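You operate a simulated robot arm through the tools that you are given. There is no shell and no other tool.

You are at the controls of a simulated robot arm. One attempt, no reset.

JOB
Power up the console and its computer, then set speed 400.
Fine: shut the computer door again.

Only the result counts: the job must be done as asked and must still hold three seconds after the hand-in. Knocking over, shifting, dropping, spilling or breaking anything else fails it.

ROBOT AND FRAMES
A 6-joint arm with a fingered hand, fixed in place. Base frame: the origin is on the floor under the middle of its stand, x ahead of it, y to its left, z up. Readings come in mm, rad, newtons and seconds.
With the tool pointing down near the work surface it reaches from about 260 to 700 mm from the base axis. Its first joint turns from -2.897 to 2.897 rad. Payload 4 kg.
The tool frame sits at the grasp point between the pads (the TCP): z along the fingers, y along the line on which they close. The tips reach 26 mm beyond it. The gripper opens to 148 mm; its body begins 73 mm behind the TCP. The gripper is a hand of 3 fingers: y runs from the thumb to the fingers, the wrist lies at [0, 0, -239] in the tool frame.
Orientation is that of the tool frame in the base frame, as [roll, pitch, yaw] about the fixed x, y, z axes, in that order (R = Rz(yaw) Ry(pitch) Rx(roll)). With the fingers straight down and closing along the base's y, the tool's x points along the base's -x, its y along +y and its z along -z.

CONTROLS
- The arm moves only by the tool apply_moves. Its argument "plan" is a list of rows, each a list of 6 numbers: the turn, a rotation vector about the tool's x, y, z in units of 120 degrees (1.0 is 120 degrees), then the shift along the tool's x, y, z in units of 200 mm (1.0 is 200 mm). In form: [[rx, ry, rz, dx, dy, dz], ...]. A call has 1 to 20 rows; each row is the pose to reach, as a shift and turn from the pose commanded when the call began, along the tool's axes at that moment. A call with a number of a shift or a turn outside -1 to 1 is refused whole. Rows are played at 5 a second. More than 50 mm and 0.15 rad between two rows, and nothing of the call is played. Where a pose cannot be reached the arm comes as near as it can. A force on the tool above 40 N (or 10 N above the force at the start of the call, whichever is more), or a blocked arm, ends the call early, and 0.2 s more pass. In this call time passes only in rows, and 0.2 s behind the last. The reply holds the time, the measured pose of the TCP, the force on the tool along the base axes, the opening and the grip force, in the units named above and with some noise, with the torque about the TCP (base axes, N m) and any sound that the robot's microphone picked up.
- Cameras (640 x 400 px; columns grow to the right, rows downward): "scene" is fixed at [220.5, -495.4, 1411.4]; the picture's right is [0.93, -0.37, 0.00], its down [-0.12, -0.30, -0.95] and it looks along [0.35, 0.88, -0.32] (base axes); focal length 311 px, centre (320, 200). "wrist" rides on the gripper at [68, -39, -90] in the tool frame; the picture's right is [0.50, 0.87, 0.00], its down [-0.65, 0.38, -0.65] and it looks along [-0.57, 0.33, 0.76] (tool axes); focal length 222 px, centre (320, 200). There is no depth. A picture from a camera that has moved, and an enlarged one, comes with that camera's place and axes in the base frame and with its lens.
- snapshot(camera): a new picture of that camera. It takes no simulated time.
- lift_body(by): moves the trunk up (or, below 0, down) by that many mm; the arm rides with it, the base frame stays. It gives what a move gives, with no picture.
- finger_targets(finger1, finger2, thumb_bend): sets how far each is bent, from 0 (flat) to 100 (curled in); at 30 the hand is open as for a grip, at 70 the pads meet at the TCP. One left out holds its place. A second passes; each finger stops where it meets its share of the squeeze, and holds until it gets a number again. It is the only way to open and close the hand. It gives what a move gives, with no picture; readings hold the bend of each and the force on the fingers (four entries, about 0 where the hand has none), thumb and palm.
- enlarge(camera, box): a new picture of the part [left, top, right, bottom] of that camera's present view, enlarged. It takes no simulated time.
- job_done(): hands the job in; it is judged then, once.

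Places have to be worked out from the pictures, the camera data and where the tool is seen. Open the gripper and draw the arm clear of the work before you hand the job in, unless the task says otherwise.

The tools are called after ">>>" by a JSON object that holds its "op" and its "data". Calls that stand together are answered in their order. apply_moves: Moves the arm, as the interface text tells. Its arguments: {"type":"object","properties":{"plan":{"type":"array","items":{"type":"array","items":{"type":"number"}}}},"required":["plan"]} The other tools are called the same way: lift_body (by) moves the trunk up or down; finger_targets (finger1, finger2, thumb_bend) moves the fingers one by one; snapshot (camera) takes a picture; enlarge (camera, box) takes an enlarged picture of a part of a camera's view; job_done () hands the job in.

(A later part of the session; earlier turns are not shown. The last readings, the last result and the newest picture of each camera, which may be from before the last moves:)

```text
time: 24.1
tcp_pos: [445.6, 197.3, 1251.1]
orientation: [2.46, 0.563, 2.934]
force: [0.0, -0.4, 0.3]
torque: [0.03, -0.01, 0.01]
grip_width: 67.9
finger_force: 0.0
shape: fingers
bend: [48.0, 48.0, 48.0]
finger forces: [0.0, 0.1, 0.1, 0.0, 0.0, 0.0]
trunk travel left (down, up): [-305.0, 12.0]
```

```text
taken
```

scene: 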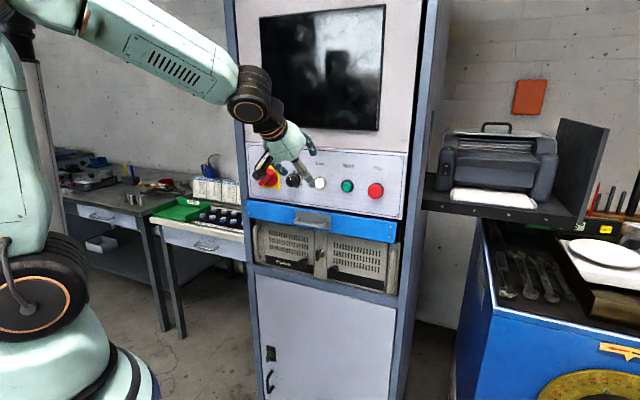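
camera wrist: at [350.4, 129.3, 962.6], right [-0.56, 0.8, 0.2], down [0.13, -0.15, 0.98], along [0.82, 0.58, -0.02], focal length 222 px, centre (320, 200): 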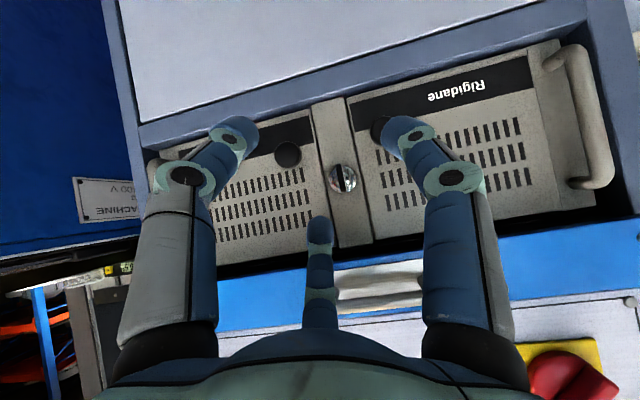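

Now I lower the hand with the arm, straight down in front of the console.

>>> {"op": "apply_moves", "data": {"plan": [[0, 0, 0, 0.1014, -0.1014, 0.1246], [0, 0, 0, 0.2028, -0.2028, 0.2492], [0, 0, 0, 0.3042, -0.3042, 0.3738], [0, 0, 0, 0.4056, -0.4056, 0.4984], [0, 0, 0, 0.507, -0.507, 0.623]]}}

>>> {"op": "snapshot", "data": {"camera": "scene"}}

```text
time: 25.3
tcp_pos: [447.1, 198.5, 1059.7]
orientation: [2.46, 0.559, 2.935]
force: [-0.1, -0.9, -1.1]
torque: [-0.01, 0.01, -0.02]
grip_width: 68.4
finger_force: 0.0
shape: fingers
bend: [48.0, 48.0, 48.0]
finger forces: [0.0, 0.1, 0.0, 0.1, 0.2, 0.0]
trunk travel left (down, up): [-305.0, 12.0]
```

```text
taken
```

scene: 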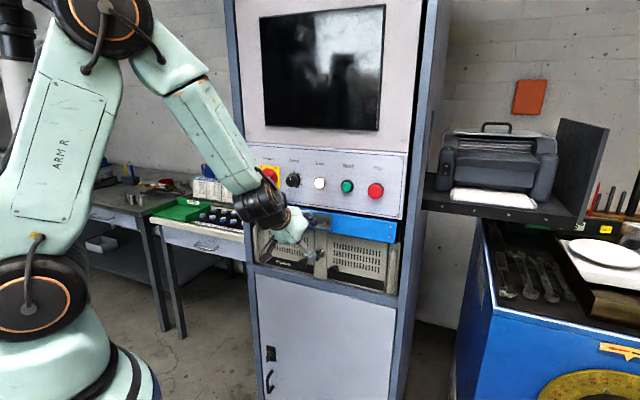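

Clear so far. Now I swing the hand level in front of the key, rolling it so the fingers will close on the key bow's flat sides, at about 60 mm standoff.

>>> {"op": "apply_moves", "data": {"plan": [[-0.015, -0.0361, -0.04, 0.0266, -0.0217, 0.062], [-0.0301, -0.0722, -0.08, 0.0532, -0.0433, 0.124], [-0.0451, -0.1083, -0.12, 0.0799, -0.065, 0.186], [-0.0602, -0.1444, -0.16, 0.1065, -0.0867, 0.248], [-0.0752, -0.1805, -0.1999, 0.1331, -0.1083, 0.31], [-0.0903, -0.2166, -0.2399, 0.1597, -0.13, 0.372], [-0.1053, -0.2527, -0.2799, 0.1864, -0.1517, 0.434], [-0.1204, -0.2888, -0.3199, 0.213, -0.1733, 0.496], [-0.1354, -0.3249, -0.3599, 0.2396, -0.195, 0.558]]}}

>>> {"op": "snapshot", "data": {"camera": "scene"}}

>>> {"op": "snapshot", "data": {"camera": "wrist"}}

```text
time: 27.3
tcp_pos: [472.7, 233.4, 939.6]
orientation: [-0.666, 1.569, 0.119]
force: [0.0, 0.7, 0.2]
torque: [-0.01, 0.01, -0.03]
grip_width: 68.3
finger_force: 0.1
shape: fingers
bend: [48.0, 48.0, 48.0]
finger forces: [0.1, 0.0, 0.0, 0.1, 0.0, 0.1]
trunk travel left (down, up): [-305.0, 12.0]
```

```text
taken
```

scene: 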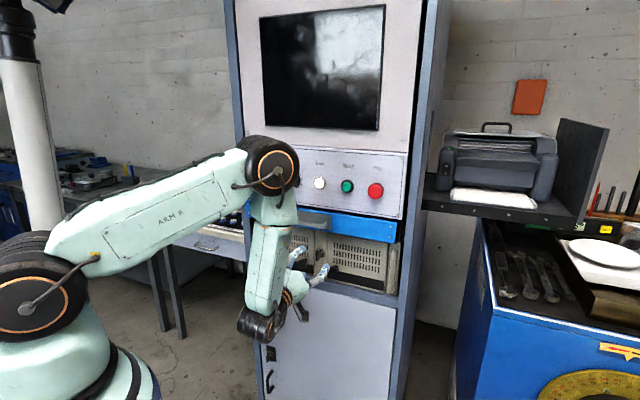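

```text
taken
camera wrist: at [436.4, 141.7, 872.0], right [-0.61, 0.61, -0.5], down [-0.73, -0.2, 0.65], along [0.3, 0.77, 0.57], focal length 222 px, centre (320, 200)
```

wrist: 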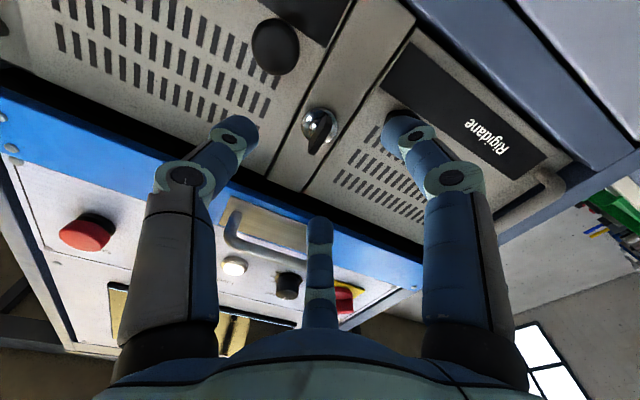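

The hand is level at h≈169, z≈940, w≈499. I zoom in on the key to check alignment.

>>> {"op": "enlarge", "data": {"camera": "wrist", "box": [250, 60, 400, 180]}}

>>> {"op": "enlarge", "data": {"camera": "scene", "box": [270, 220, 350, 290]}}

```text
3.33 times, centred on (325, 120) of wrist
camera zoom: at [436.4, 141.7, 872.0], right [-0.61, 0.61, -0.5], down [-0.73, -0.2, 0.65], along [0.3, 0.77, 0.57], focal length 740 px, centre (303, 467)
```

zoom: 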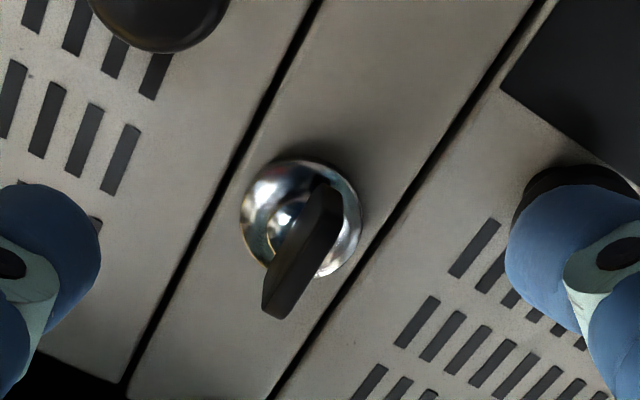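

```text
5.71 times, centred on (310, 255) of scene
camera zoom: at [220.5, -495.4, 1411.4], right [0.93, -0.37, 0.0], down [-0.12, -0.3, -0.95], along [0.35, 0.88, -0.32], focal length 1779 px, centre (377, -114)
```

zoom: 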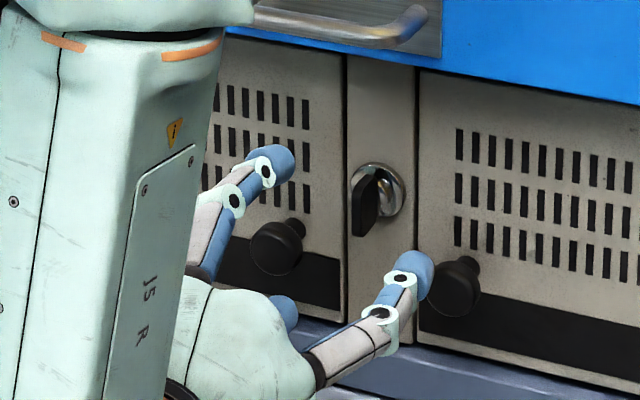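

The key lies on the hand axis (lock at h≈170, z≈939; bow spanning roughly w 562–588). I narrow the fingers to pass the door knobs, then advance.

>>> {"op": "finger_targets", "data": {"finger1": 55, "finger2": 55, "thumb_bend": 55}}

>>> {"op": "apply_moves", "data": {"plan": [[0, 0, 0, 0.001, -0.001, 0.05], [0, 0, 0, 0.002, -0.002, 0.1], [0, 0, 0, 0.003, -0.004, 0.15], [0, 0, 0, 0.003, -0.004, 0.18]]}}

>>> {"op": "enlarge", "data": {"camera": "wrist", "box": [220, 60, 420, 220]}}

>>> {"op": "enlarge", "data": {"camera": "scene", "box": [270, 220, 350, 290]}}

```text
time: 28.3
tcp_pos: [470.7, 232.5, 940.4]
orientation: [-0.548, 1.568, 0.237]
force: [-0.5, -0.2, -0.4]
torque: [-0.02, -0.02, 0.01]
grip_width: 46.2
finger_force: 0.0
shape: fingers
bend: [55.0, 55.0, 55.0]
finger forces: [0.0, 0.0, 0.0, 0.0, 0.1, 0.0]
trunk travel left (down, up): [-305.0, 12.0]
```

```text
time: 29.3
tcp_pos: [498.8, 257.6, 940.1]
orientation: [-0.724, 1.569, 0.059]
force: [0.5, -0.4, -0.2]
torque: [-0.01, 0.0, -0.01]
grip_width: 46.3
finger_force: 0.1
shape: fingers
bend: [55.0, 55.0, 55.0]
finger forces: [0.0, 0.1, 0.1, 0.0, 0.1, 0.0]
trunk travel left (down, up): [-305.0, 12.0]
```

```text
2.50 times, centred on (320, 140) of wrist
camera zoom: at [462.8, 166.6, 872.7], right [-0.61, 0.61, -0.5], down [-0.73, -0.19, 0.65], along [0.3, 0.77, 0.57], focal length 555 px, centre (320, 350)
```

zoom: 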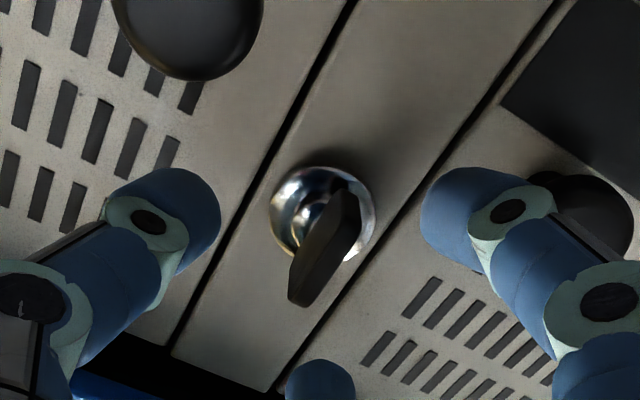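

```text
5.71 times, centred on (310, 255) of scene
camera zoom: at [220.5, -495.4, 1411.4], right [0.93, -0.37, 0.0], down [-0.12, -0.3, -0.95], along [0.35, 0.88, -0.32], focal length 1779 px, centre (377, -114)
```

zoom: 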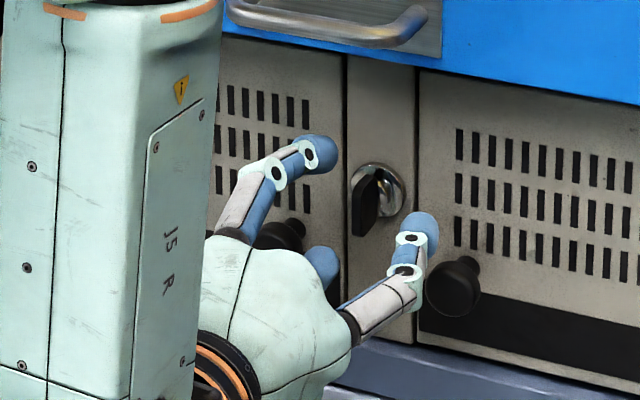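

Still aligned (h≈170.6, z≈940, w≈535). I advance the last 14 mm and close on the key.

>>> {"op": "apply_moves", "data": {"plan": [[0, 0, 0, 0.002, 0.002, 0.035], [0, 0, 0, 0.004, 0.002, 0.07]]}}

>>> {"op": "finger_targets", "data": {"finger1": 64, "finger2": 64, "thumb_bend": 72}}

>>> {"op": "enlarge", "data": {"camera": "wrist", "box": [220, 60, 420, 220]}}

>>> {"op": "enlarge", "data": {"camera": "scene", "box": [270, 220, 350, 290]}}

```text
time: 29.9
tcp_pos: [507.5, 269.6, 939.9]
orientation: [-0.44, 1.569, 0.346]
force: [-0.5, -0.4, -0.3]
torque: [0.01, 0.01, 0.0]
grip_width: 46.3
finger_force: 0.0
shape: fingers
bend: [55.0, 55.0, 55.0]
finger forces: [0.0, 0.0, 0.0, 0.2, 0.1, 0.0]
trunk travel left (down, up): [-305.0, 12.0]
```

```text
time: 30.9
tcp_pos: [509.6, 268.5, 939.3]
orientation: [-0.478, 1.57, 0.308]
force: [2.4, -1.0, -0.3]
torque: [0.04, -0.02, -0.03]
grip_width: 10.8
finger_force: 2.5
shape: fingers
bend: [63.0, 63.0, 69.0]
finger forces: [0.5, 0.5, 0.0, 0.1, 3.3, 0.1]
trunk travel left (down, up): [-305.0, 12.0]
```

```text
2.50 times, centred on (320, 140) of wrist
camera zoom: at [472.6, 176.5, 871.7], right [-0.61, 0.61, -0.5], down [-0.73, -0.2, 0.65], along [0.3, 0.77, 0.57], focal length 555 px, centre (320, 350)
```

zoom: 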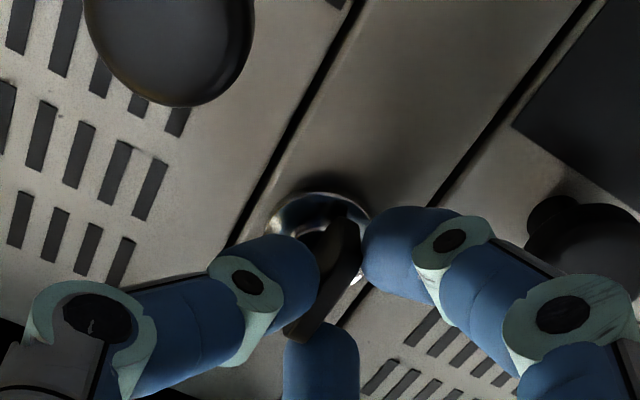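

```text
5.71 times, centred on (310, 255) of scene
camera zoom: at [220.5, -495.4, 1411.4], right [0.93, -0.37, 0.0], down [-0.12, -0.3, -0.95], along [0.35, 0.88, -0.32], focal length 1779 px, centre (377, -114)
```

zoom: 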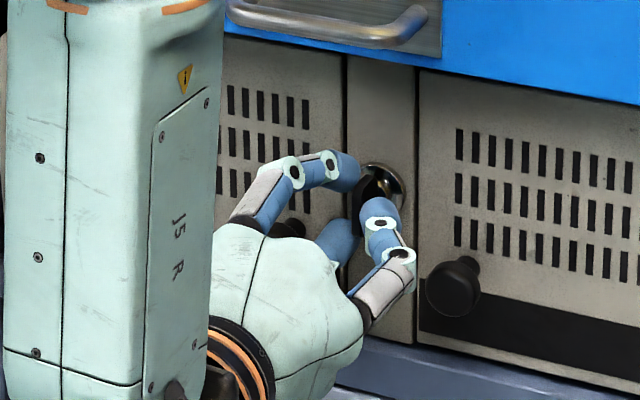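

The key is lightly held; I firm up the grip before turning.

>>> {"op": "finger_targets", "data": {"finger1": 70, "finger2": 70, "thumb_bend": 78}}

>>> {"op": "enlarge", "data": {"camera": "wrist", "box": [220, 60, 420, 220]}}

```text
time: 31.9
tcp_pos: [509.4, 268.1, 939.7]
orientation: [-0.439, 1.568, 0.347]
force: [5.3, -1.5, -0.1]
torque: [-0.05, -0.01, -0.03]
grip_width: 6.2
finger_force: 8.5
shape: fingers
bend: [66.0, 66.0, 71.0]
finger forces: [3.2, 3.3, 0.0, 0.0, 10.9, 0.0]
trunk travel left (down, up): [-305.0, 12.0]
```

```text
2.50 times, centred on (320, 140) of wrist
camera zoom: at [472.9, 176.5, 871.6], right [-0.61, 0.61, -0.5], down [-0.73, -0.2, 0.65], along [0.3, 0.77, 0.57], focal length 555 px, centre (320, 350)
```

zoom: 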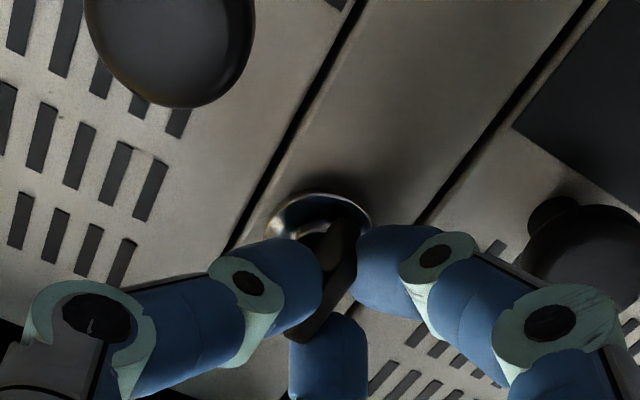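

Good grip. I test a clockwise turn of about 22°.

>>> {"op": "apply_moves", "data": {"plan": [[0, 0, 0.0625, 0, 0, 0], [0, 0, 0.125, 0, 0, 0], [0, 0, 0.1875, 0, 0, 0]]}}

>>> {"op": "enlarge", "data": {"camera": "wrist", "box": [220, 60, 420, 220]}}

>>> {"op": "enlarge", "data": {"camera": "scene", "box": [290, 230, 350, 280]}}

```text
time: 32.7
tcp_pos: [508.0, 267.7, 939.3]
orientation: [1.567, 1.177, 2.352]
force: [6.8, -0.1, -0.5]
torque: [-0.01, -0.01, -0.05]
grip_width: 5.4
finger_force: 8.2
shape: fingers
bend: [66.0, 66.0, 69.0]
finger forces: [2.8, 3.2, 0.0, 0.0, 10.9, 0.0]
trunk travel left (down, up): [-305.0, 12.0]
```

```text
2.50 times, centred on (320, 140) of wrist
camera zoom: at [452.2, 197.0, 861.7], right [-0.7, 0.7, -0.13], down [-0.53, -0.39, 0.75], along [0.47, 0.59, 0.65], focal length 555 px, centre (320, 350)
```

zoom: 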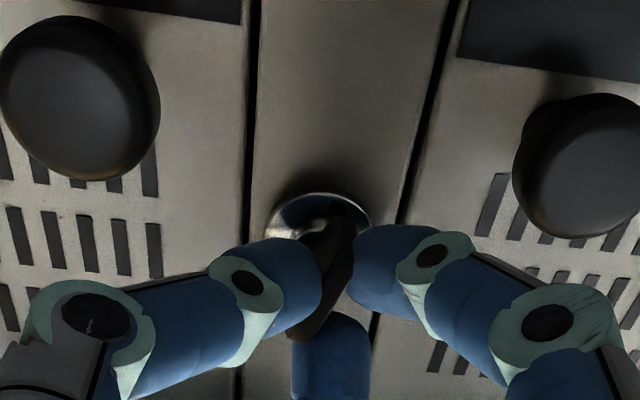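

```text
8.00 times, centred on (320, 255) of scene
camera zoom: at [220.5, -495.4, 1411.4], right [0.93, -0.37, 0.0], down [-0.12, -0.3, -0.95], along [0.35, 0.88, -0.32], focal length 2490 px, centre (320, -240)
```

zoom: 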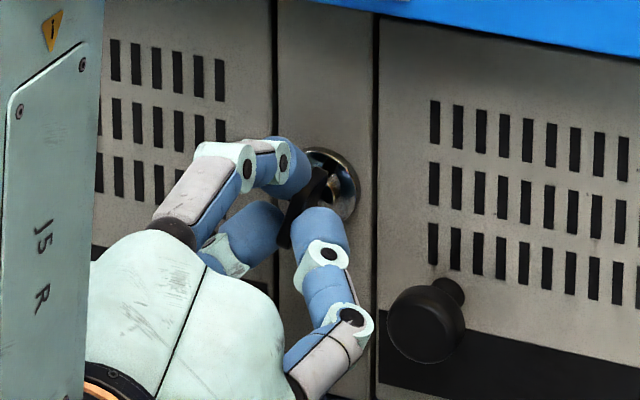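

The key turned with the hand with no resistance. I continue clockwise.

>>> {"op": "apply_moves", "data": {"plan": [[0, 0, 0.0625, 0, 0, 0], [0, 0, 0.125, 0, 0, 0], [0, 0, 0.1875, 0, 0, 0], [0, 0, 0.25, 0, 0, 0], [0, 0, 0.3125, 0, 0, 0]]}}

>>> {"op": "enlarge", "data": {"camera": "wrist", "box": [220, 60, 420, 220]}}

>>> {"op": "enlarge", "data": {"camera": "scene", "box": [290, 230, 350, 280]}}

```text
time: 33.9
tcp_pos: [507.1, 267.4, 939.1]
orientation: [1.57, 0.522, 2.357]
force: [6.7, 2.1, -1.3]
torque: [0.02, 0.0, -0.06]
grip_width: 5.7
finger_force: 7.9
shape: fingers
bend: [66.0, 66.0, 71.0]
finger forces: [3.1, 3.4, 0.0, 0.0, 9.4, 0.0]
trunk travel left (down, up): [-305.0, 12.0]
```

```text
2.50 times, centred on (320, 140) of wrist
camera zoom: at [417.2, 231.8, 871.3], right [-0.61, 0.61, 0.5], down [-0.19, -0.73, 0.65], along [0.77, 0.3, 0.57], focal length 555 px, centre (320, 350)
```

zoom: 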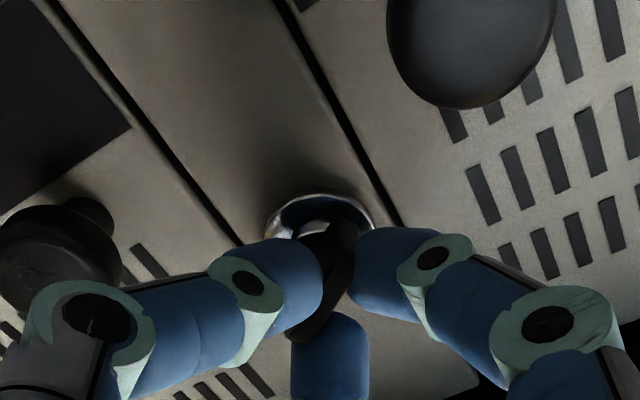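

```text
8.00 times, centred on (320, 255) of scene
camera zoom: at [220.5, -495.4, 1411.4], right [0.93, -0.37, 0.0], down [-0.12, -0.3, -0.95], along [0.35, 0.88, -0.32], focal length 2490 px, centre (320, -240)
```

zoom: 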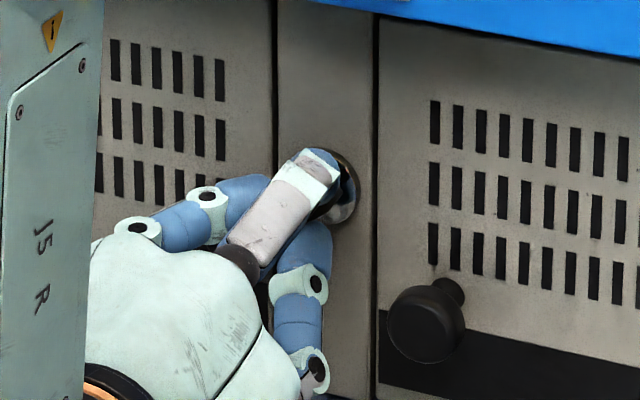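

Key now at about 60°, still free. I turn the remaining 30° toward horizontal.

>>> {"op": "apply_moves", "data": {"plan": [[0, 0, 0.0625, 0, 0, 0], [0, 0, 0.125, 0, 0, 0], [0, 0, 0.1875, 0, 0, 0], [0, 0, 0.25, 0, 0, 0]]}}

>>> {"op": "enlarge", "data": {"camera": "wrist", "box": [220, 60, 420, 220]}}

>>> {"op": "enlarge", "data": {"camera": "scene", "box": [290, 230, 350, 280]}}

```text
time: 34.9
tcp_pos: [507.3, 269.3, 939.6]
orientation: [1.569, -0.002, 2.356]
force: [4.3, 3.7, -0.3]
torque: [0.06, -0.02, -0.04]
grip_width: 5.7
finger_force: 7.6
shape: fingers
bend: [66.0, 66.0, 71.0]
finger forces: [3.5, 3.8, 0.1, 0.1, 8.1, 0.0]
trunk travel left (down, up): [-305.0, 12.0]
```

```text
2.50 times, centred on (320, 140) of wrist
camera zoom: at [396.8, 252.1, 899.4], right [-0.35, 0.35, 0.87], down [0.0, -0.93, 0.38], along [0.94, 0.13, 0.33], focal length 555 px, centre (320, 350)
```

zoom: 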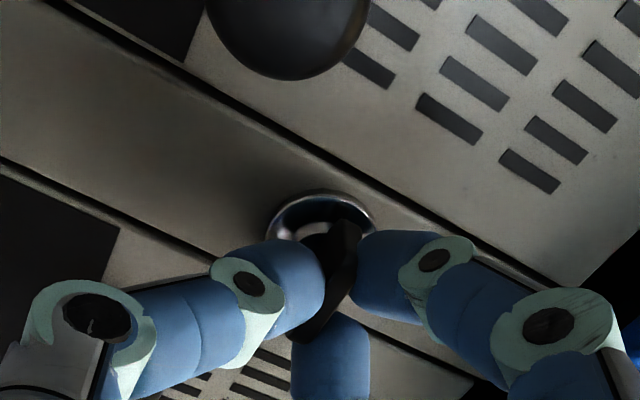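

```text
8.00 times, centred on (320, 255) of scene
camera zoom: at [220.5, -495.4, 1411.4], right [0.93, -0.37, 0.0], down [-0.12, -0.3, -0.95], along [0.35, 0.88, -0.32], focal length 2490 px, centre (320, -240)
```

zoom: 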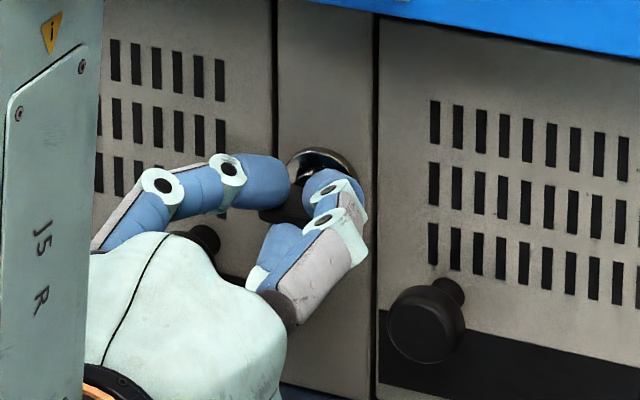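

The key is now horizontal (90° clockwise). I release it and back off to check.

>>> {"op": "finger_targets", "data": {"finger1": 55, "finger2": 55, "thumb_bend": 55}}

>>> {"op": "apply_moves", "data": {"plan": [[0, 0, 0, 0, 0, -0.08], [0, 0, 0, 0, 0, -0.16], [0, 0, 0, 0, 0, -0.24], [0, 0, 0, 0, 0, -0.3]]}}

>>> {"op": "snapshot", "data": {"camera": "wrist"}}

>>> {"op": "enlarge", "data": {"camera": "scene", "box": [250, 210, 410, 310]}}

```text
time: 35.9
tcp_pos: [507.5, 268.0, 939.9]
orientation: [1.569, 0.001, 2.356]
force: [0.1, 0.0, 0.6]
torque: [-0.03, 0.02, -0.04]
grip_width: 45.0
finger_force: 0.0
shape: fingers
bend: [55.0, 55.0, 55.0]
finger forces: [0.0, 0.0, 0.0, 0.0, 0.0, 0.0]
trunk travel left (down, up): [-305.0, 12.0]
```

```text
time: 36.9
tcp_pos: [466.0, 227.4, 939.9]
orientation: [1.57, 0.002, 2.356]
force: [-0.1, 0.0, 0.1]
torque: [0.01, -0.02, 0.02]
grip_width: 45.3
finger_force: 0.1
shape: fingers
bend: [55.0, 55.0, 55.0]
finger forces: [0.1, 0.0, 0.0, 0.1, 0.1, 0.1]
trunk travel left (down, up): [-305.0, 12.0]
```

```text
taken
camera wrist: at [354.5, 210.4, 900.1], right [-0.36, 0.35, 0.87], down [0.0, -0.93, 0.38], along [0.93, 0.14, 0.33], focal length 222 px, centre (320, 200)
```

wrist: 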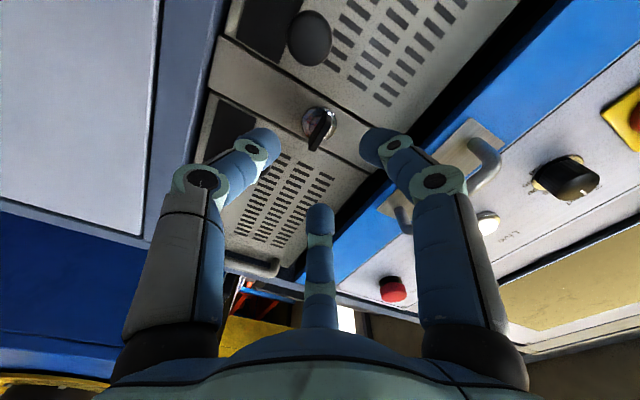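

```text
4.00 times, centred on (330, 260) of scene
camera zoom: at [220.5, -495.4, 1411.4], right [0.93, -0.37, 0.0], down [-0.12, -0.3, -0.95], along [0.35, 0.88, -0.32], focal length 1245 px, centre (280, -40)
```

zoom: 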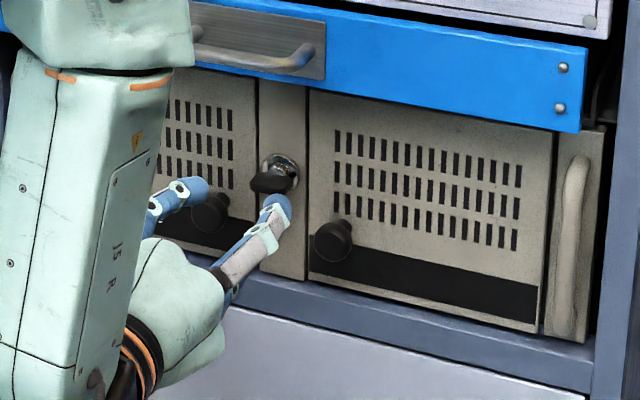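

The key stayed horizontal and both doors are still shut. I look closely at both doors' edges for hinges, gaps or symbols.

>>> {"op": "enlarge", "data": {"camera": "scene", "box": [320, 225, 410, 305]}}

>>> {"op": "enlarge", "data": {"camera": "wrist", "box": [200, 0, 520, 280]}}

```text
5.00 times, centred on (365, 265) of scene
camera zoom: at [220.5, -495.4, 1411.4], right [0.93, -0.37, 0.0], down [-0.12, -0.3, -0.95], along [0.35, 0.88, -0.32], focal length 1556 px, centre (95, -125)
```

zoom: 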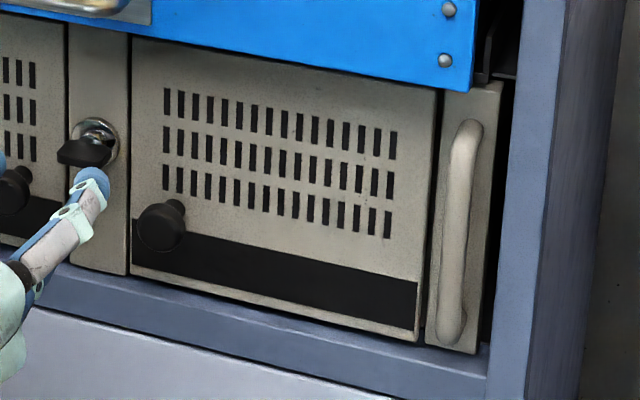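

```text
1.43 times, centred on (360, 140) of wrist
camera zoom: at [354.5, 210.4, 900.1], right [-0.36, 0.35, 0.87], down [0.0, -0.93, 0.38], along [0.93, 0.14, 0.33], focal length 317 px, centre (263, 286)
```

zoom: 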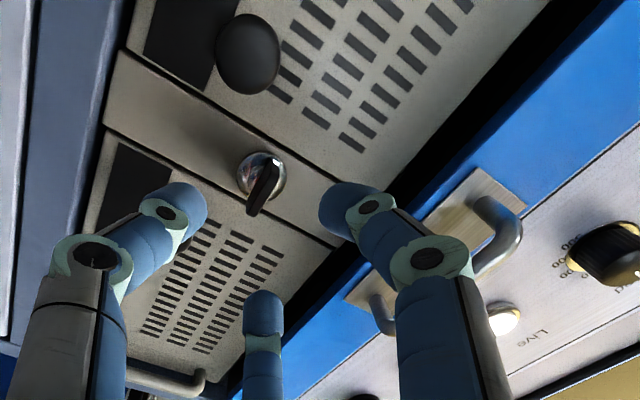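

From here the speed dial's labelled side is visible to the wrist camera; I zoom on it before moving.

>>> {"op": "enlarge", "data": {"camera": "wrist", "box": [520, 140, 620, 210]}}

>>> {"op": "enlarge", "data": {"camera": "wrist", "box": [265, 0, 360, 60]}}

```text
5.71 times, centred on (570, 175) of wrist
camera zoom: at [354.5, 210.4, 900.1], right [-0.36, 0.35, 0.87], down [0.0, -0.93, 0.38], along [0.93, 0.14, 0.33], focal length 1269 px, centre (-1109, 343)
```

zoom: 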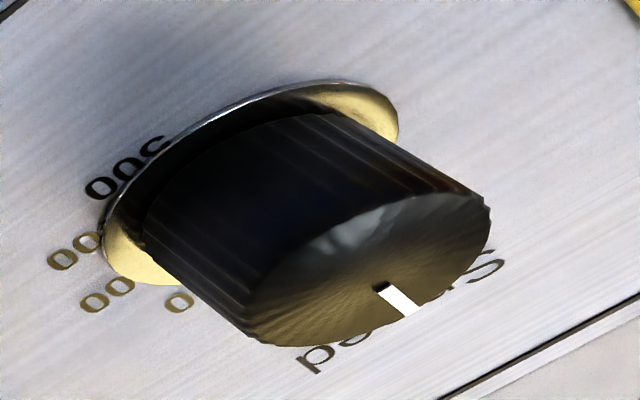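

```text
6.67 times, centred on (312, 30) of wrist
camera zoom: at [354.5, 210.4, 900.1], right [-0.36, 0.35, 0.87], down [0.0, -0.93, 0.38], along [0.93, 0.14, 0.33], focal length 1481 px, centre (370, 1333)
```

zoom: 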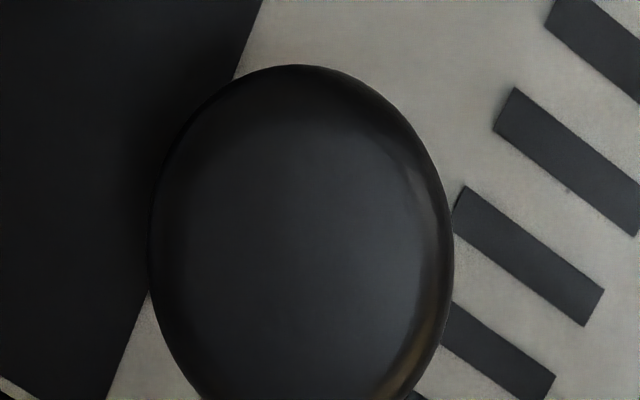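

The labels are too foreshortened here; I'll read the dial later. I'll try the right door first: I move in front of its knob (h≈222, z≈902) and roll so that no finger comes near the key.

>>> {"op": "apply_moves", "data": {"plan": [[0, 0, -0.0625, -0.0333, -0.0237, 0.0075], [0, 0, -0.125, -0.0666, -0.0474, 0.015], [0, 0, -0.1875, -0.0999, -0.0711, 0.0225], [0, 0, -0.25, -0.1333, -0.0948, 0.03], [0, 0, -0.3125, -0.1666, -0.1184, 0.0375], [0, 0, -0.375, -0.1999, -0.1421, 0.045], [0, 0, -0.4375, -0.2332, -0.1658, 0.0525], [0, 0, -0.5, -0.2665, -0.1895, 0.06]]}}

>>> {"op": "snapshot", "data": {"camera": "wrist"}}

>>> {"op": "enlarge", "data": {"camera": "scene", "box": [270, 210, 400, 300]}}

```text
time: 38.7
tcp_pos: [511.4, 195.5, 902.1]
orientation: [1.563, 1.051, 2.352]
force: [-0.1, -0.3, -1.0]
torque: [0.02, 0.01, 0.03]
grip_width: 45.4
finger_force: 0.0
shape: fingers
bend: [55.0, 55.0, 55.0]
finger forces: [0.1, 0.1, 0.0, 0.0, 0.1, 0.1]
trunk travel left (down, up): [-305.0, 12.0]
```

```text
taken
camera wrist: at [448.6, 132.0, 822.8], right [-0.71, 0.71, 0.0], down [-0.47, -0.46, 0.75], along [0.53, 0.54, 0.66], focal length 222 px, centre (320, 200)
```

wrist: 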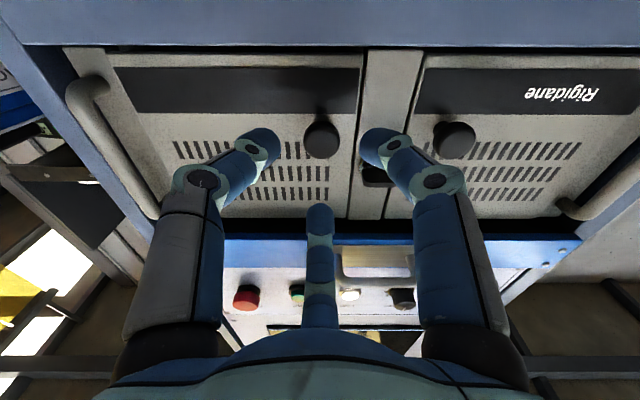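

```text
4.44 times, centred on (335, 255) of scene
camera zoom: at [220.5, -495.4, 1411.4], right [0.93, -0.37, 0.0], down [-0.12, -0.3, -0.95], along [0.35, 0.88, -0.32], focal length 1383 px, centre (253, -44)
```

zoom: 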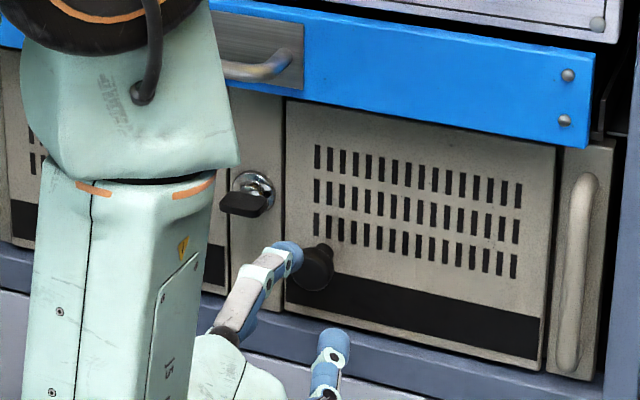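

The right knob is dead ahead (h≈223, z≈900). I advance so the fingertips pass behind the knob head.

>>> {"op": "apply_moves", "data": {"plan": [[0, 0, 0, 0.0017, -0.001, 0.075], [0, 0, 0, 0.0034, -0.002, 0.15], [0, 0, 0, 0.005, -0.003, 0.21], [0, 0, 0, 0.0085, -0.005, 0.255], [0, 0, 0, 0.0085, -0.005, 0.29]]}}

>>> {"op": "enlarge", "data": {"camera": "wrist", "box": [220, 60, 420, 220]}}

>>> {"op": "enlarge", "data": {"camera": "scene", "box": [290, 220, 370, 290]}}

```text
time: 39.9
tcp_pos: [552.6, 237.1, 898.3]
orientation: [1.567, 1.047, 2.354]
force: [0.6, -0.9, -0.2]
torque: [0.01, 0.0, -0.01]
grip_width: 44.9
finger_force: 0.2
shape: fingers
bend: [55.0, 55.0, 55.0]
finger forces: [0.0, 0.1, 0.1, 0.0, 0.1, 0.1]
trunk travel left (down, up): [-305.0, 12.0]
```

```text
2.50 times, centred on (320, 140) of wrist
camera zoom: at [489.7, 173.3, 820.6], right [-0.71, 0.71, 0.0], down [-0.46, -0.46, 0.76], along [0.53, 0.53, 0.66], focal length 555 px, centre (320, 350)
```

zoom: 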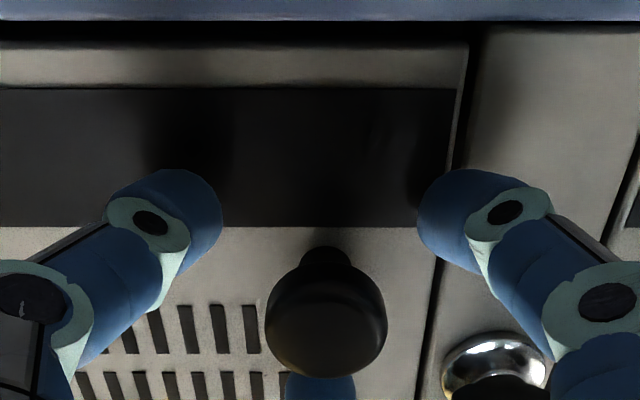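

```text
5.71 times, centred on (330, 255) of scene
camera zoom: at [220.5, -495.4, 1411.4], right [0.93, -0.37, 0.0], down [-0.12, -0.3, -0.95], along [0.35, 0.88, -0.32], focal length 1779 px, centre (263, -114)
```

zoom: 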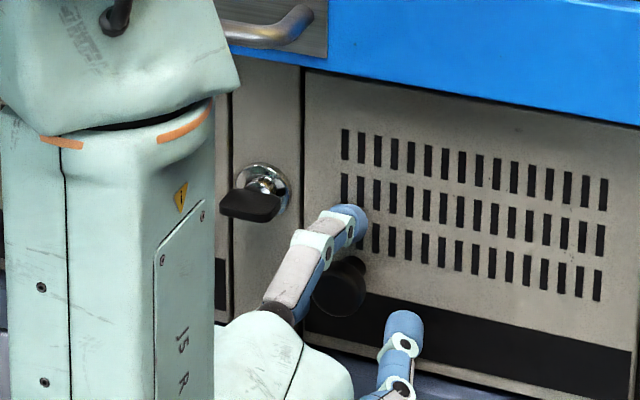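

Positioned around the knob without contact. I close the fingers on it.

>>> {"op": "finger_targets", "data": {"finger1": 68, "finger2": 68, "thumb_bend": 68}}

>>> {"op": "enlarge", "data": {"camera": "wrist", "box": [220, 60, 420, 220]}}

>>> {"op": "enlarge", "data": {"camera": "scene", "box": [290, 220, 370, 290]}}

```text
time: 40.9
tcp_pos: [552.4, 237.5, 899.7]
orientation: [1.565, 1.05, 2.352]
force: [1.9, -0.2, 1.7]
torque: [0.02, 0.01, -0.02]
grip_width: 13.1
finger_force: 4.9
shape: fingers
bend: [65.0, 63.0, 66.0]
finger forces: [2.2, 4.1, 0.0, 0.1, 2.9, 0.0]
trunk travel left (down, up): [-305.0, 12.0]
```

```text
2.50 times, centred on (320, 140) of wrist
camera zoom: at [489.8, 173.0, 820.8], right [-0.71, 0.71, 0.0], down [-0.46, -0.46, 0.76], along [0.53, 0.53, 0.66], focal length 555 px, centre (320, 350)
```

zoom: 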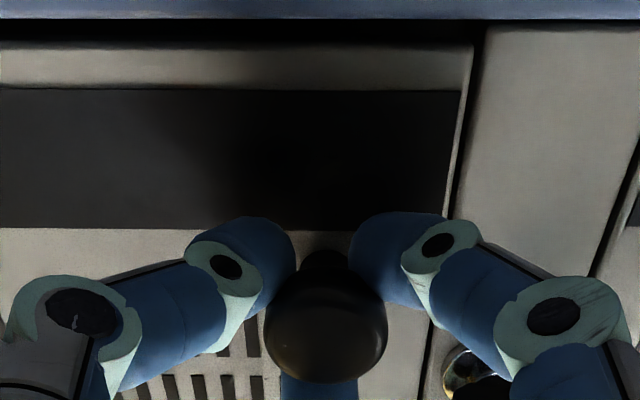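

```text
5.71 times, centred on (330, 255) of scene
camera zoom: at [220.5, -495.4, 1411.4], right [0.93, -0.37, 0.0], down [-0.12, -0.3, -0.95], along [0.35, 0.88, -0.32], focal length 1779 px, centre (263, -114)
```

zoom: 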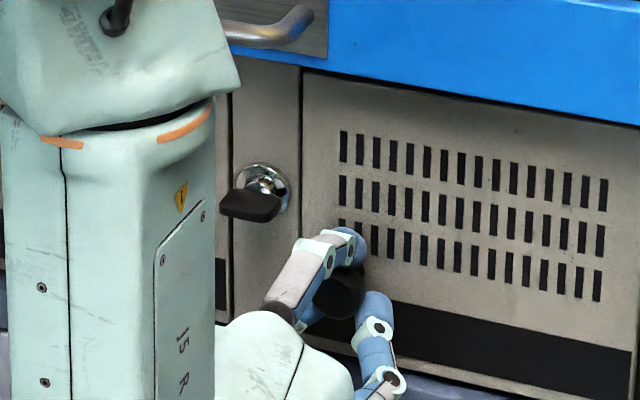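

The right door shifted slightly open as I gripped – it is a live door. I pull it along its hinge arc (hinge at the right side), rotating the hand with it, first to about 15°.

>>> {"op": "apply_moves", "data": {"plan": [[-0.018, 0.0104, 0, -0.0048, -0.0083, -0.0318], [-0.0361, 0.0208, 0, -0.01, -0.0173, -0.064], [-0.0541, 0.0312, 0, -0.016, -0.0278, -0.0955], [-0.0722, 0.0417, 0, -0.0228, -0.0394, -0.1265], [-0.0902, 0.0521, 0, -0.0303, -0.0524, -0.157], [-0.1083, 0.0625, 0, -0.0383, -0.0663, -0.1865]]}}

>>> {"op": "snapshot", "data": {"camera": "wrist"}}

>>> {"op": "enlarge", "data": {"camera": "scene", "box": [270, 210, 410, 310]}}

```text
time: 42.3
tcp_pos: [535.8, 200.3, 899.5]
orientation: [1.568, 1.049, 2.616]
force: [1.5, -0.5, 0.6]
torque: [-0.01, 0.02, -0.07]
grip_width: 12.5
finger_force: 4.8
shape: fingers
bend: [65.0, 64.0, 66.0]
finger forces: [2.0, 3.1, 0.0, 0.1, 3.5, 0.0]
trunk travel left (down, up): [-305.0, 12.0]
```

```text
taken
camera wrist: at [492.6, 122.5, 821.5], right [-0.87, 0.5, 0.0], down [-0.33, -0.57, 0.76], along [0.38, 0.66, 0.66], focal length 222 px, centre (320, 200)
```

wrist: 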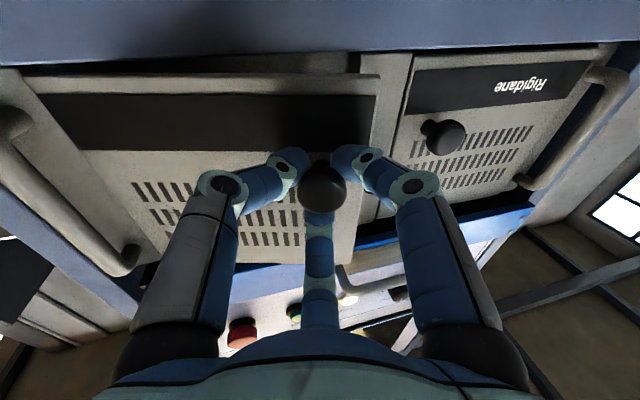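

```text
4.00 times, centred on (340, 260) of scene
camera zoom: at [220.5, -495.4, 1411.4], right [0.93, -0.37, 0.0], down [-0.12, -0.3, -0.95], along [0.35, 0.88, -0.32], focal length 1245 px, centre (240, -40)
```

zoom: 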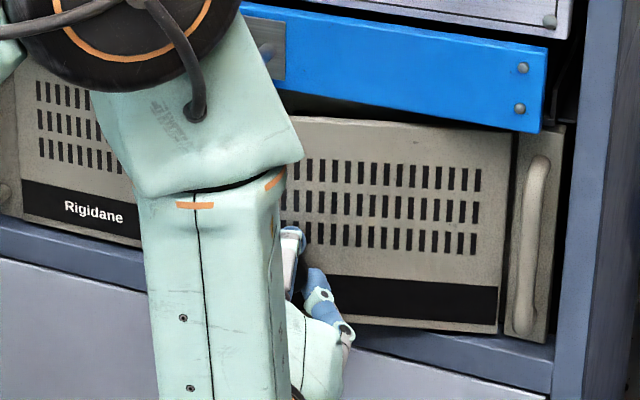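

The door opens smoothly with about 2 N. I continue the same arc to about 45°.

>>> {"op": "apply_moves", "data": {"plan": [[-0.0361, 0.0208, 0, -0.01, -0.0173, -0.064], [-0.0722, 0.0417, 0, -0.0228, -0.0394, -0.1265], [-0.1083, 0.0625, 0, -0.0383, -0.0663, -0.1865], [-0.1443, 0.0833, 0, -0.0563, -0.0974, -0.243], [-0.1804, 0.1042, 0, -0.0768, -0.1329, -0.2965], [-0.2165, 0.125, 0, -0.0993, -0.1719, -0.346]]}}

>>> {"op": "snapshot", "data": {"camera": "wrist"}}

>>> {"op": "snapshot", "data": {"camera": "scene"}}

```text
time: 43.7
tcp_pos: [537.6, 120.4, 899.0]
orientation: [1.569, 1.05, 3.141]
force: [0.9, -0.1, 1.4]
torque: [0.02, 0.0, 0.0]
grip_width: 9.0
finger_force: 3.1
shape: fingers
bend: [66.0, 65.0, 67.0]
finger forces: [1.3, 2.8, 0.0, 0.0, 1.4, 0.1]
trunk travel left (down, up): [-305.0, 12.0]
```

```text
taken
camera wrist: at [537.3, 29.6, 821.4], right [-1.0, 0.0, 0.0], down [0.0, -0.65, 0.76], along [0.0, 0.76, 0.65], focal length 222 px, centre (320, 200)
```

wrist: 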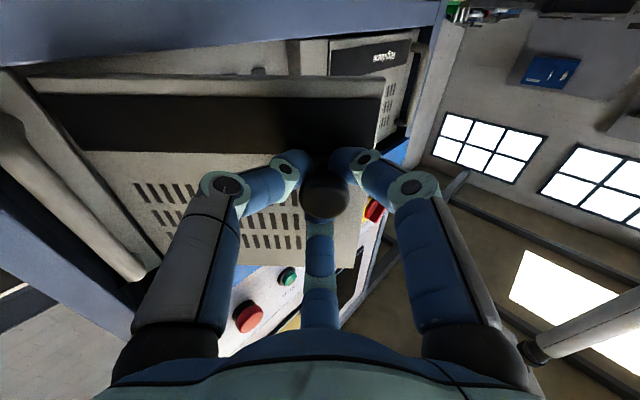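

```text
taken
```

scene: 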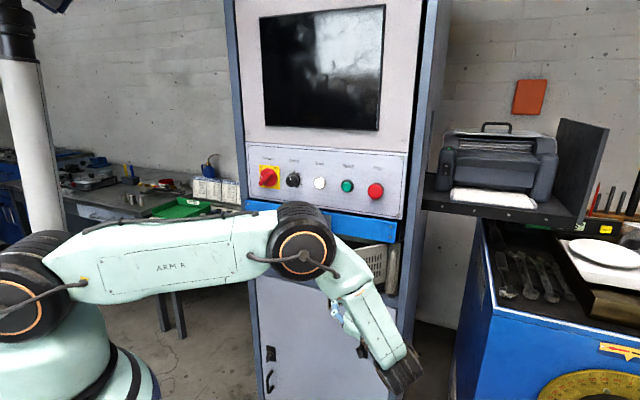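

The door is open to about 45° but my grip is sliding toward the knob's rim. I release it here and back away to look inside.

>>> {"op": "finger_targets", "data": {"finger1": 52, "finger2": 52, "thumb_bend": 52}}

>>> {"op": "apply_moves", "data": {"plan": [[0, 0, 0, 0, 0, -0.08], [0, 0, 0, 0, 0, -0.16], [0, 0, 0, 0, 0, -0.24], [0, 0, 0, 0, 0, -0.32]]}}

>>> {"op": "snapshot", "data": {"camera": "wrist"}}

>>> {"op": "snapshot", "data": {"camera": "scene"}}

```text
time: 44.7
tcp_pos: [536.3, 120.5, 900.4]
orientation: [1.57, 1.049, -3.141]
force: [0.3, -0.4, 0.1]
torque: [-0.03, -0.01, 0.04]
grip_width: 54.9
finger_force: 0.1
shape: fingers
bend: [52.0, 52.0, 52.0]
finger forces: [0.0, 0.1, 0.0, 0.0, 0.0, 0.0]
trunk travel left (down, up): [-305.0, 12.0]
```

```text
time: 45.7
tcp_pos: [537.1, 55.2, 900.4]
orientation: [1.57, 1.048, 3.14]
force: [-0.1, -0.6, -0.1]
torque: [0.0, 0.0, 0.0]
grip_width: 55.1
finger_force: 0.1
shape: fingers
bend: [52.0, 52.0, 52.0]
finger forces: [0.0, 0.0, 0.0, 0.0, 0.0, 0.0]
trunk travel left (down, up): [-305.0, 12.0]
```

```text
taken
camera wrist: at [537.6, -34.6, 821.0], right [-1.0, 0.0, 0.0], down [0.0, -0.65, 0.76], along [0.0, 0.76, 0.65], focal length 222 px, centre (320, 200)
```

wrist: 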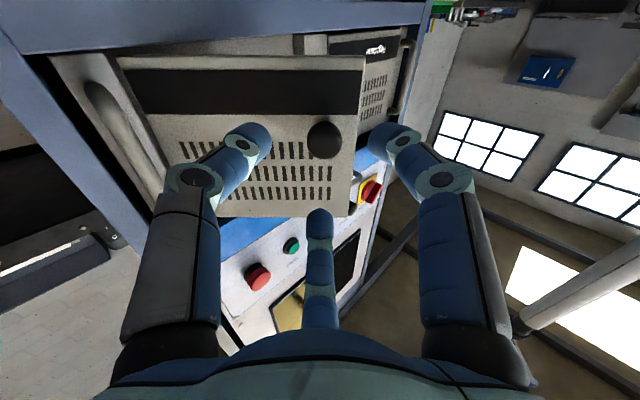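

```text
taken
```

scene: 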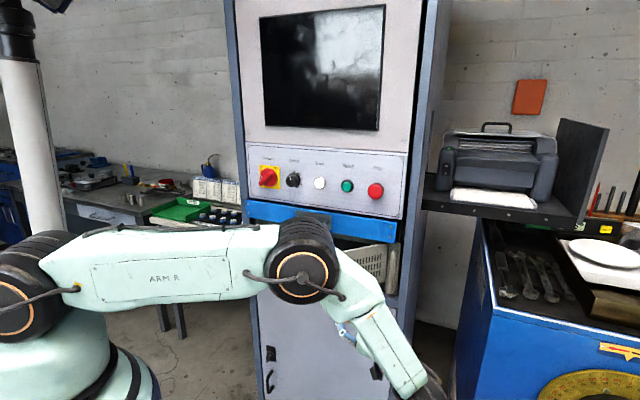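

The door stays open. To look inside I move the hand left around the door edge, first pulling back away from the knob.

>>> {"op": "apply_moves", "data": {"plan": [[0.0277, -0.016, 0.0417, 0.0358, 0.0538, 0.0247], [0.0553, -0.0319, 0.0833, 0.0717, 0.1075, 0.0493], [0.083, -0.0479, 0.125, 0.1075, 0.1613, 0.074], [0.1107, -0.0639, 0.1667, 0.1433, 0.215, 0.0987], [0.1383, -0.0798, 0.2083, 0.1792, 0.2688, 0.1233], [0.166, -0.0958, 0.25, 0.215, 0.3225, 0.148]]}}

>>> {"op": "snapshot", "data": {"camera": "wrist"}}

>>> {"op": "snapshot", "data": {"camera": "scene"}}

```text
time: 47.1
tcp_pos: [459.1, 84.6, 894.4]
orientation: [1.687, 0.535, 2.817]
force: [0.3, 0.7, -0.1]
torque: [0.03, 0.03, -0.03]
grip_width: 55.3
finger_force: 0.1
shape: fingers
bend: [52.0, 52.0, 52.0]
finger forces: [0.1, 0.0, 0.0, 0.1, 0.0, 0.0]
trunk travel left (down, up): [-305.0, 12.0]
```

```text
taken
camera wrist: at [388.7, 9.4, 834.7], right [-0.79, 0.37, 0.49], down [0.12, -0.68, 0.72], along [0.6, 0.63, 0.49], focal length 222 px, centre (320, 200)
```

wrist: 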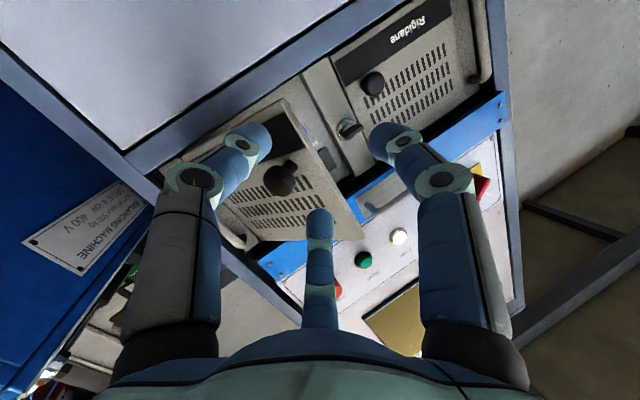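

```text
taken
```

scene: 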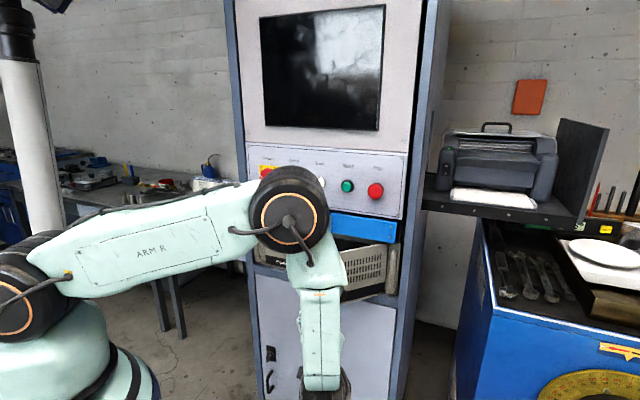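

The door is at about 40°, plainly visible. I continue left so the camera can look past the door edge into the computer.

>>> {"op": "apply_moves", "data": {"plan": [[0.0047, -0.0465, 0.0439, 0.0364, 0.0283, 0.0513], [0.0094, -0.093, 0.0877, 0.0728, 0.0567, 0.1027], [0.0141, -0.1396, 0.1316, 0.1093, 0.085, 0.154], [0.0188, -0.1861, 0.1755, 0.1457, 0.1133, 0.2053], [0.0235, -0.2326, 0.2193, 0.1821, 0.1417, 0.2567], [0.0282, -0.2791, 0.2632, 0.2185, 0.17, 0.308]]}}

>>> {"op": "snapshot", "data": {"camera": "wrist"}}

>>> {"op": "snapshot", "data": {"camera": "scene"}}

```text
time: 48.5
tcp_pos: [432.1, 163.2, 894.6]
orientation: [1.57, 0.0, 2.184]
force: [-0.6, -0.1, 0.3]
torque: [0.02, 0.01, -0.02]
grip_width: 55.0
finger_force: 0.1
shape: fingers
bend: [52.0, 52.0, 52.0]
finger forces: [0.0, 0.1, 0.1, 0.0, 0.0, 0.1]
trunk travel left (down, up): [-305.0, 12.0]
```

```text
taken
camera wrist: at [319.5, 167.8, 855.6], right [-0.29, 0.41, 0.87], down [-0.16, -0.91, 0.38], along [0.94, -0.03, 0.33], focal length 222 px, centre (320, 200)
```

wrist: 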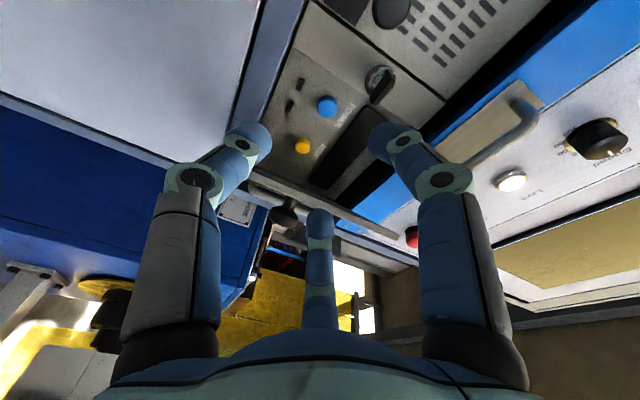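

```text
taken
```

scene: 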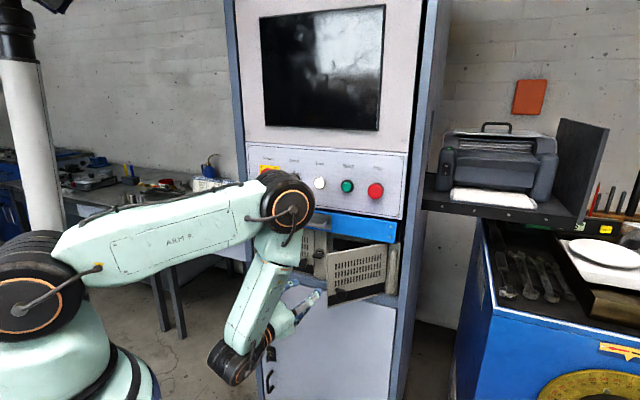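

The inside shows a blue and a yellow/orange button plus other features. I zoom in to read the labels.

>>> {"op": "enlarge", "data": {"camera": "wrist", "box": [250, 50, 400, 190]}}

>>> {"op": "enlarge", "data": {"camera": "wrist", "box": [275, 80, 350, 160]}}

>>> {"op": "enlarge", "data": {"camera": "scene", "box": [270, 210, 410, 310]}}

```text
2.86 times, centred on (325, 120) of wrist
camera zoom: at [319.5, 167.8, 855.6], right [-0.29, 0.41, 0.87], down [-0.16, -0.91, 0.38], along [0.94, -0.03, 0.33], focal length 635 px, centre (306, 429)
```

zoom: 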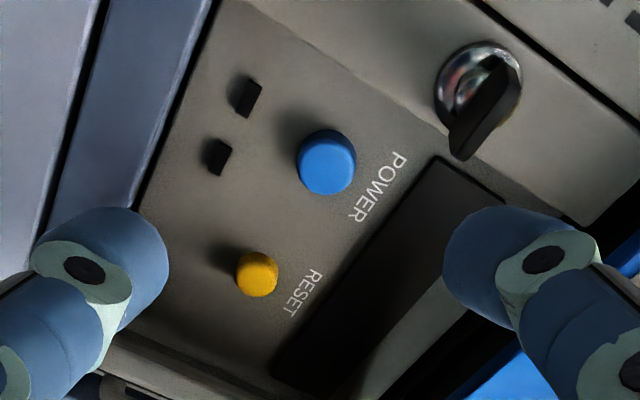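

```text
5.00 times, centred on (312, 120) of wrist
camera zoom: at [319.5, 167.8, 855.6], right [-0.29, 0.41, 0.87], down [-0.16, -0.91, 0.38], along [0.94, -0.03, 0.33], focal length 1111 px, centre (358, 600)
```

zoom: 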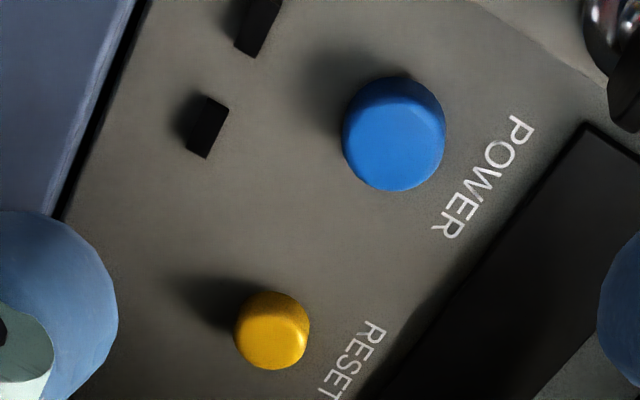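

```text
4.00 times, centred on (340, 260) of scene
camera zoom: at [220.5, -495.4, 1411.4], right [0.93, -0.37, 0.0], down [-0.12, -0.3, -0.95], along [0.35, 0.88, -0.32], focal length 1245 px, centre (240, -40)
```

zoom: 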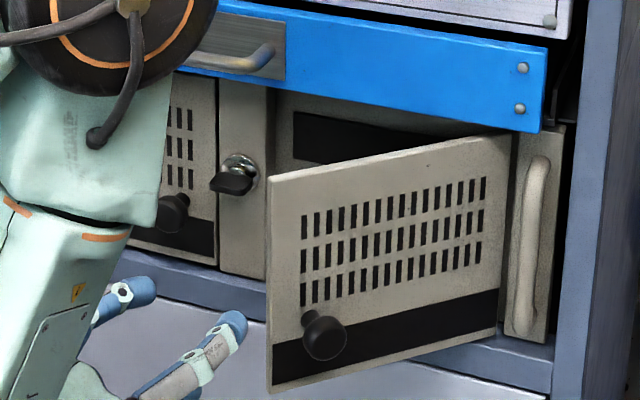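

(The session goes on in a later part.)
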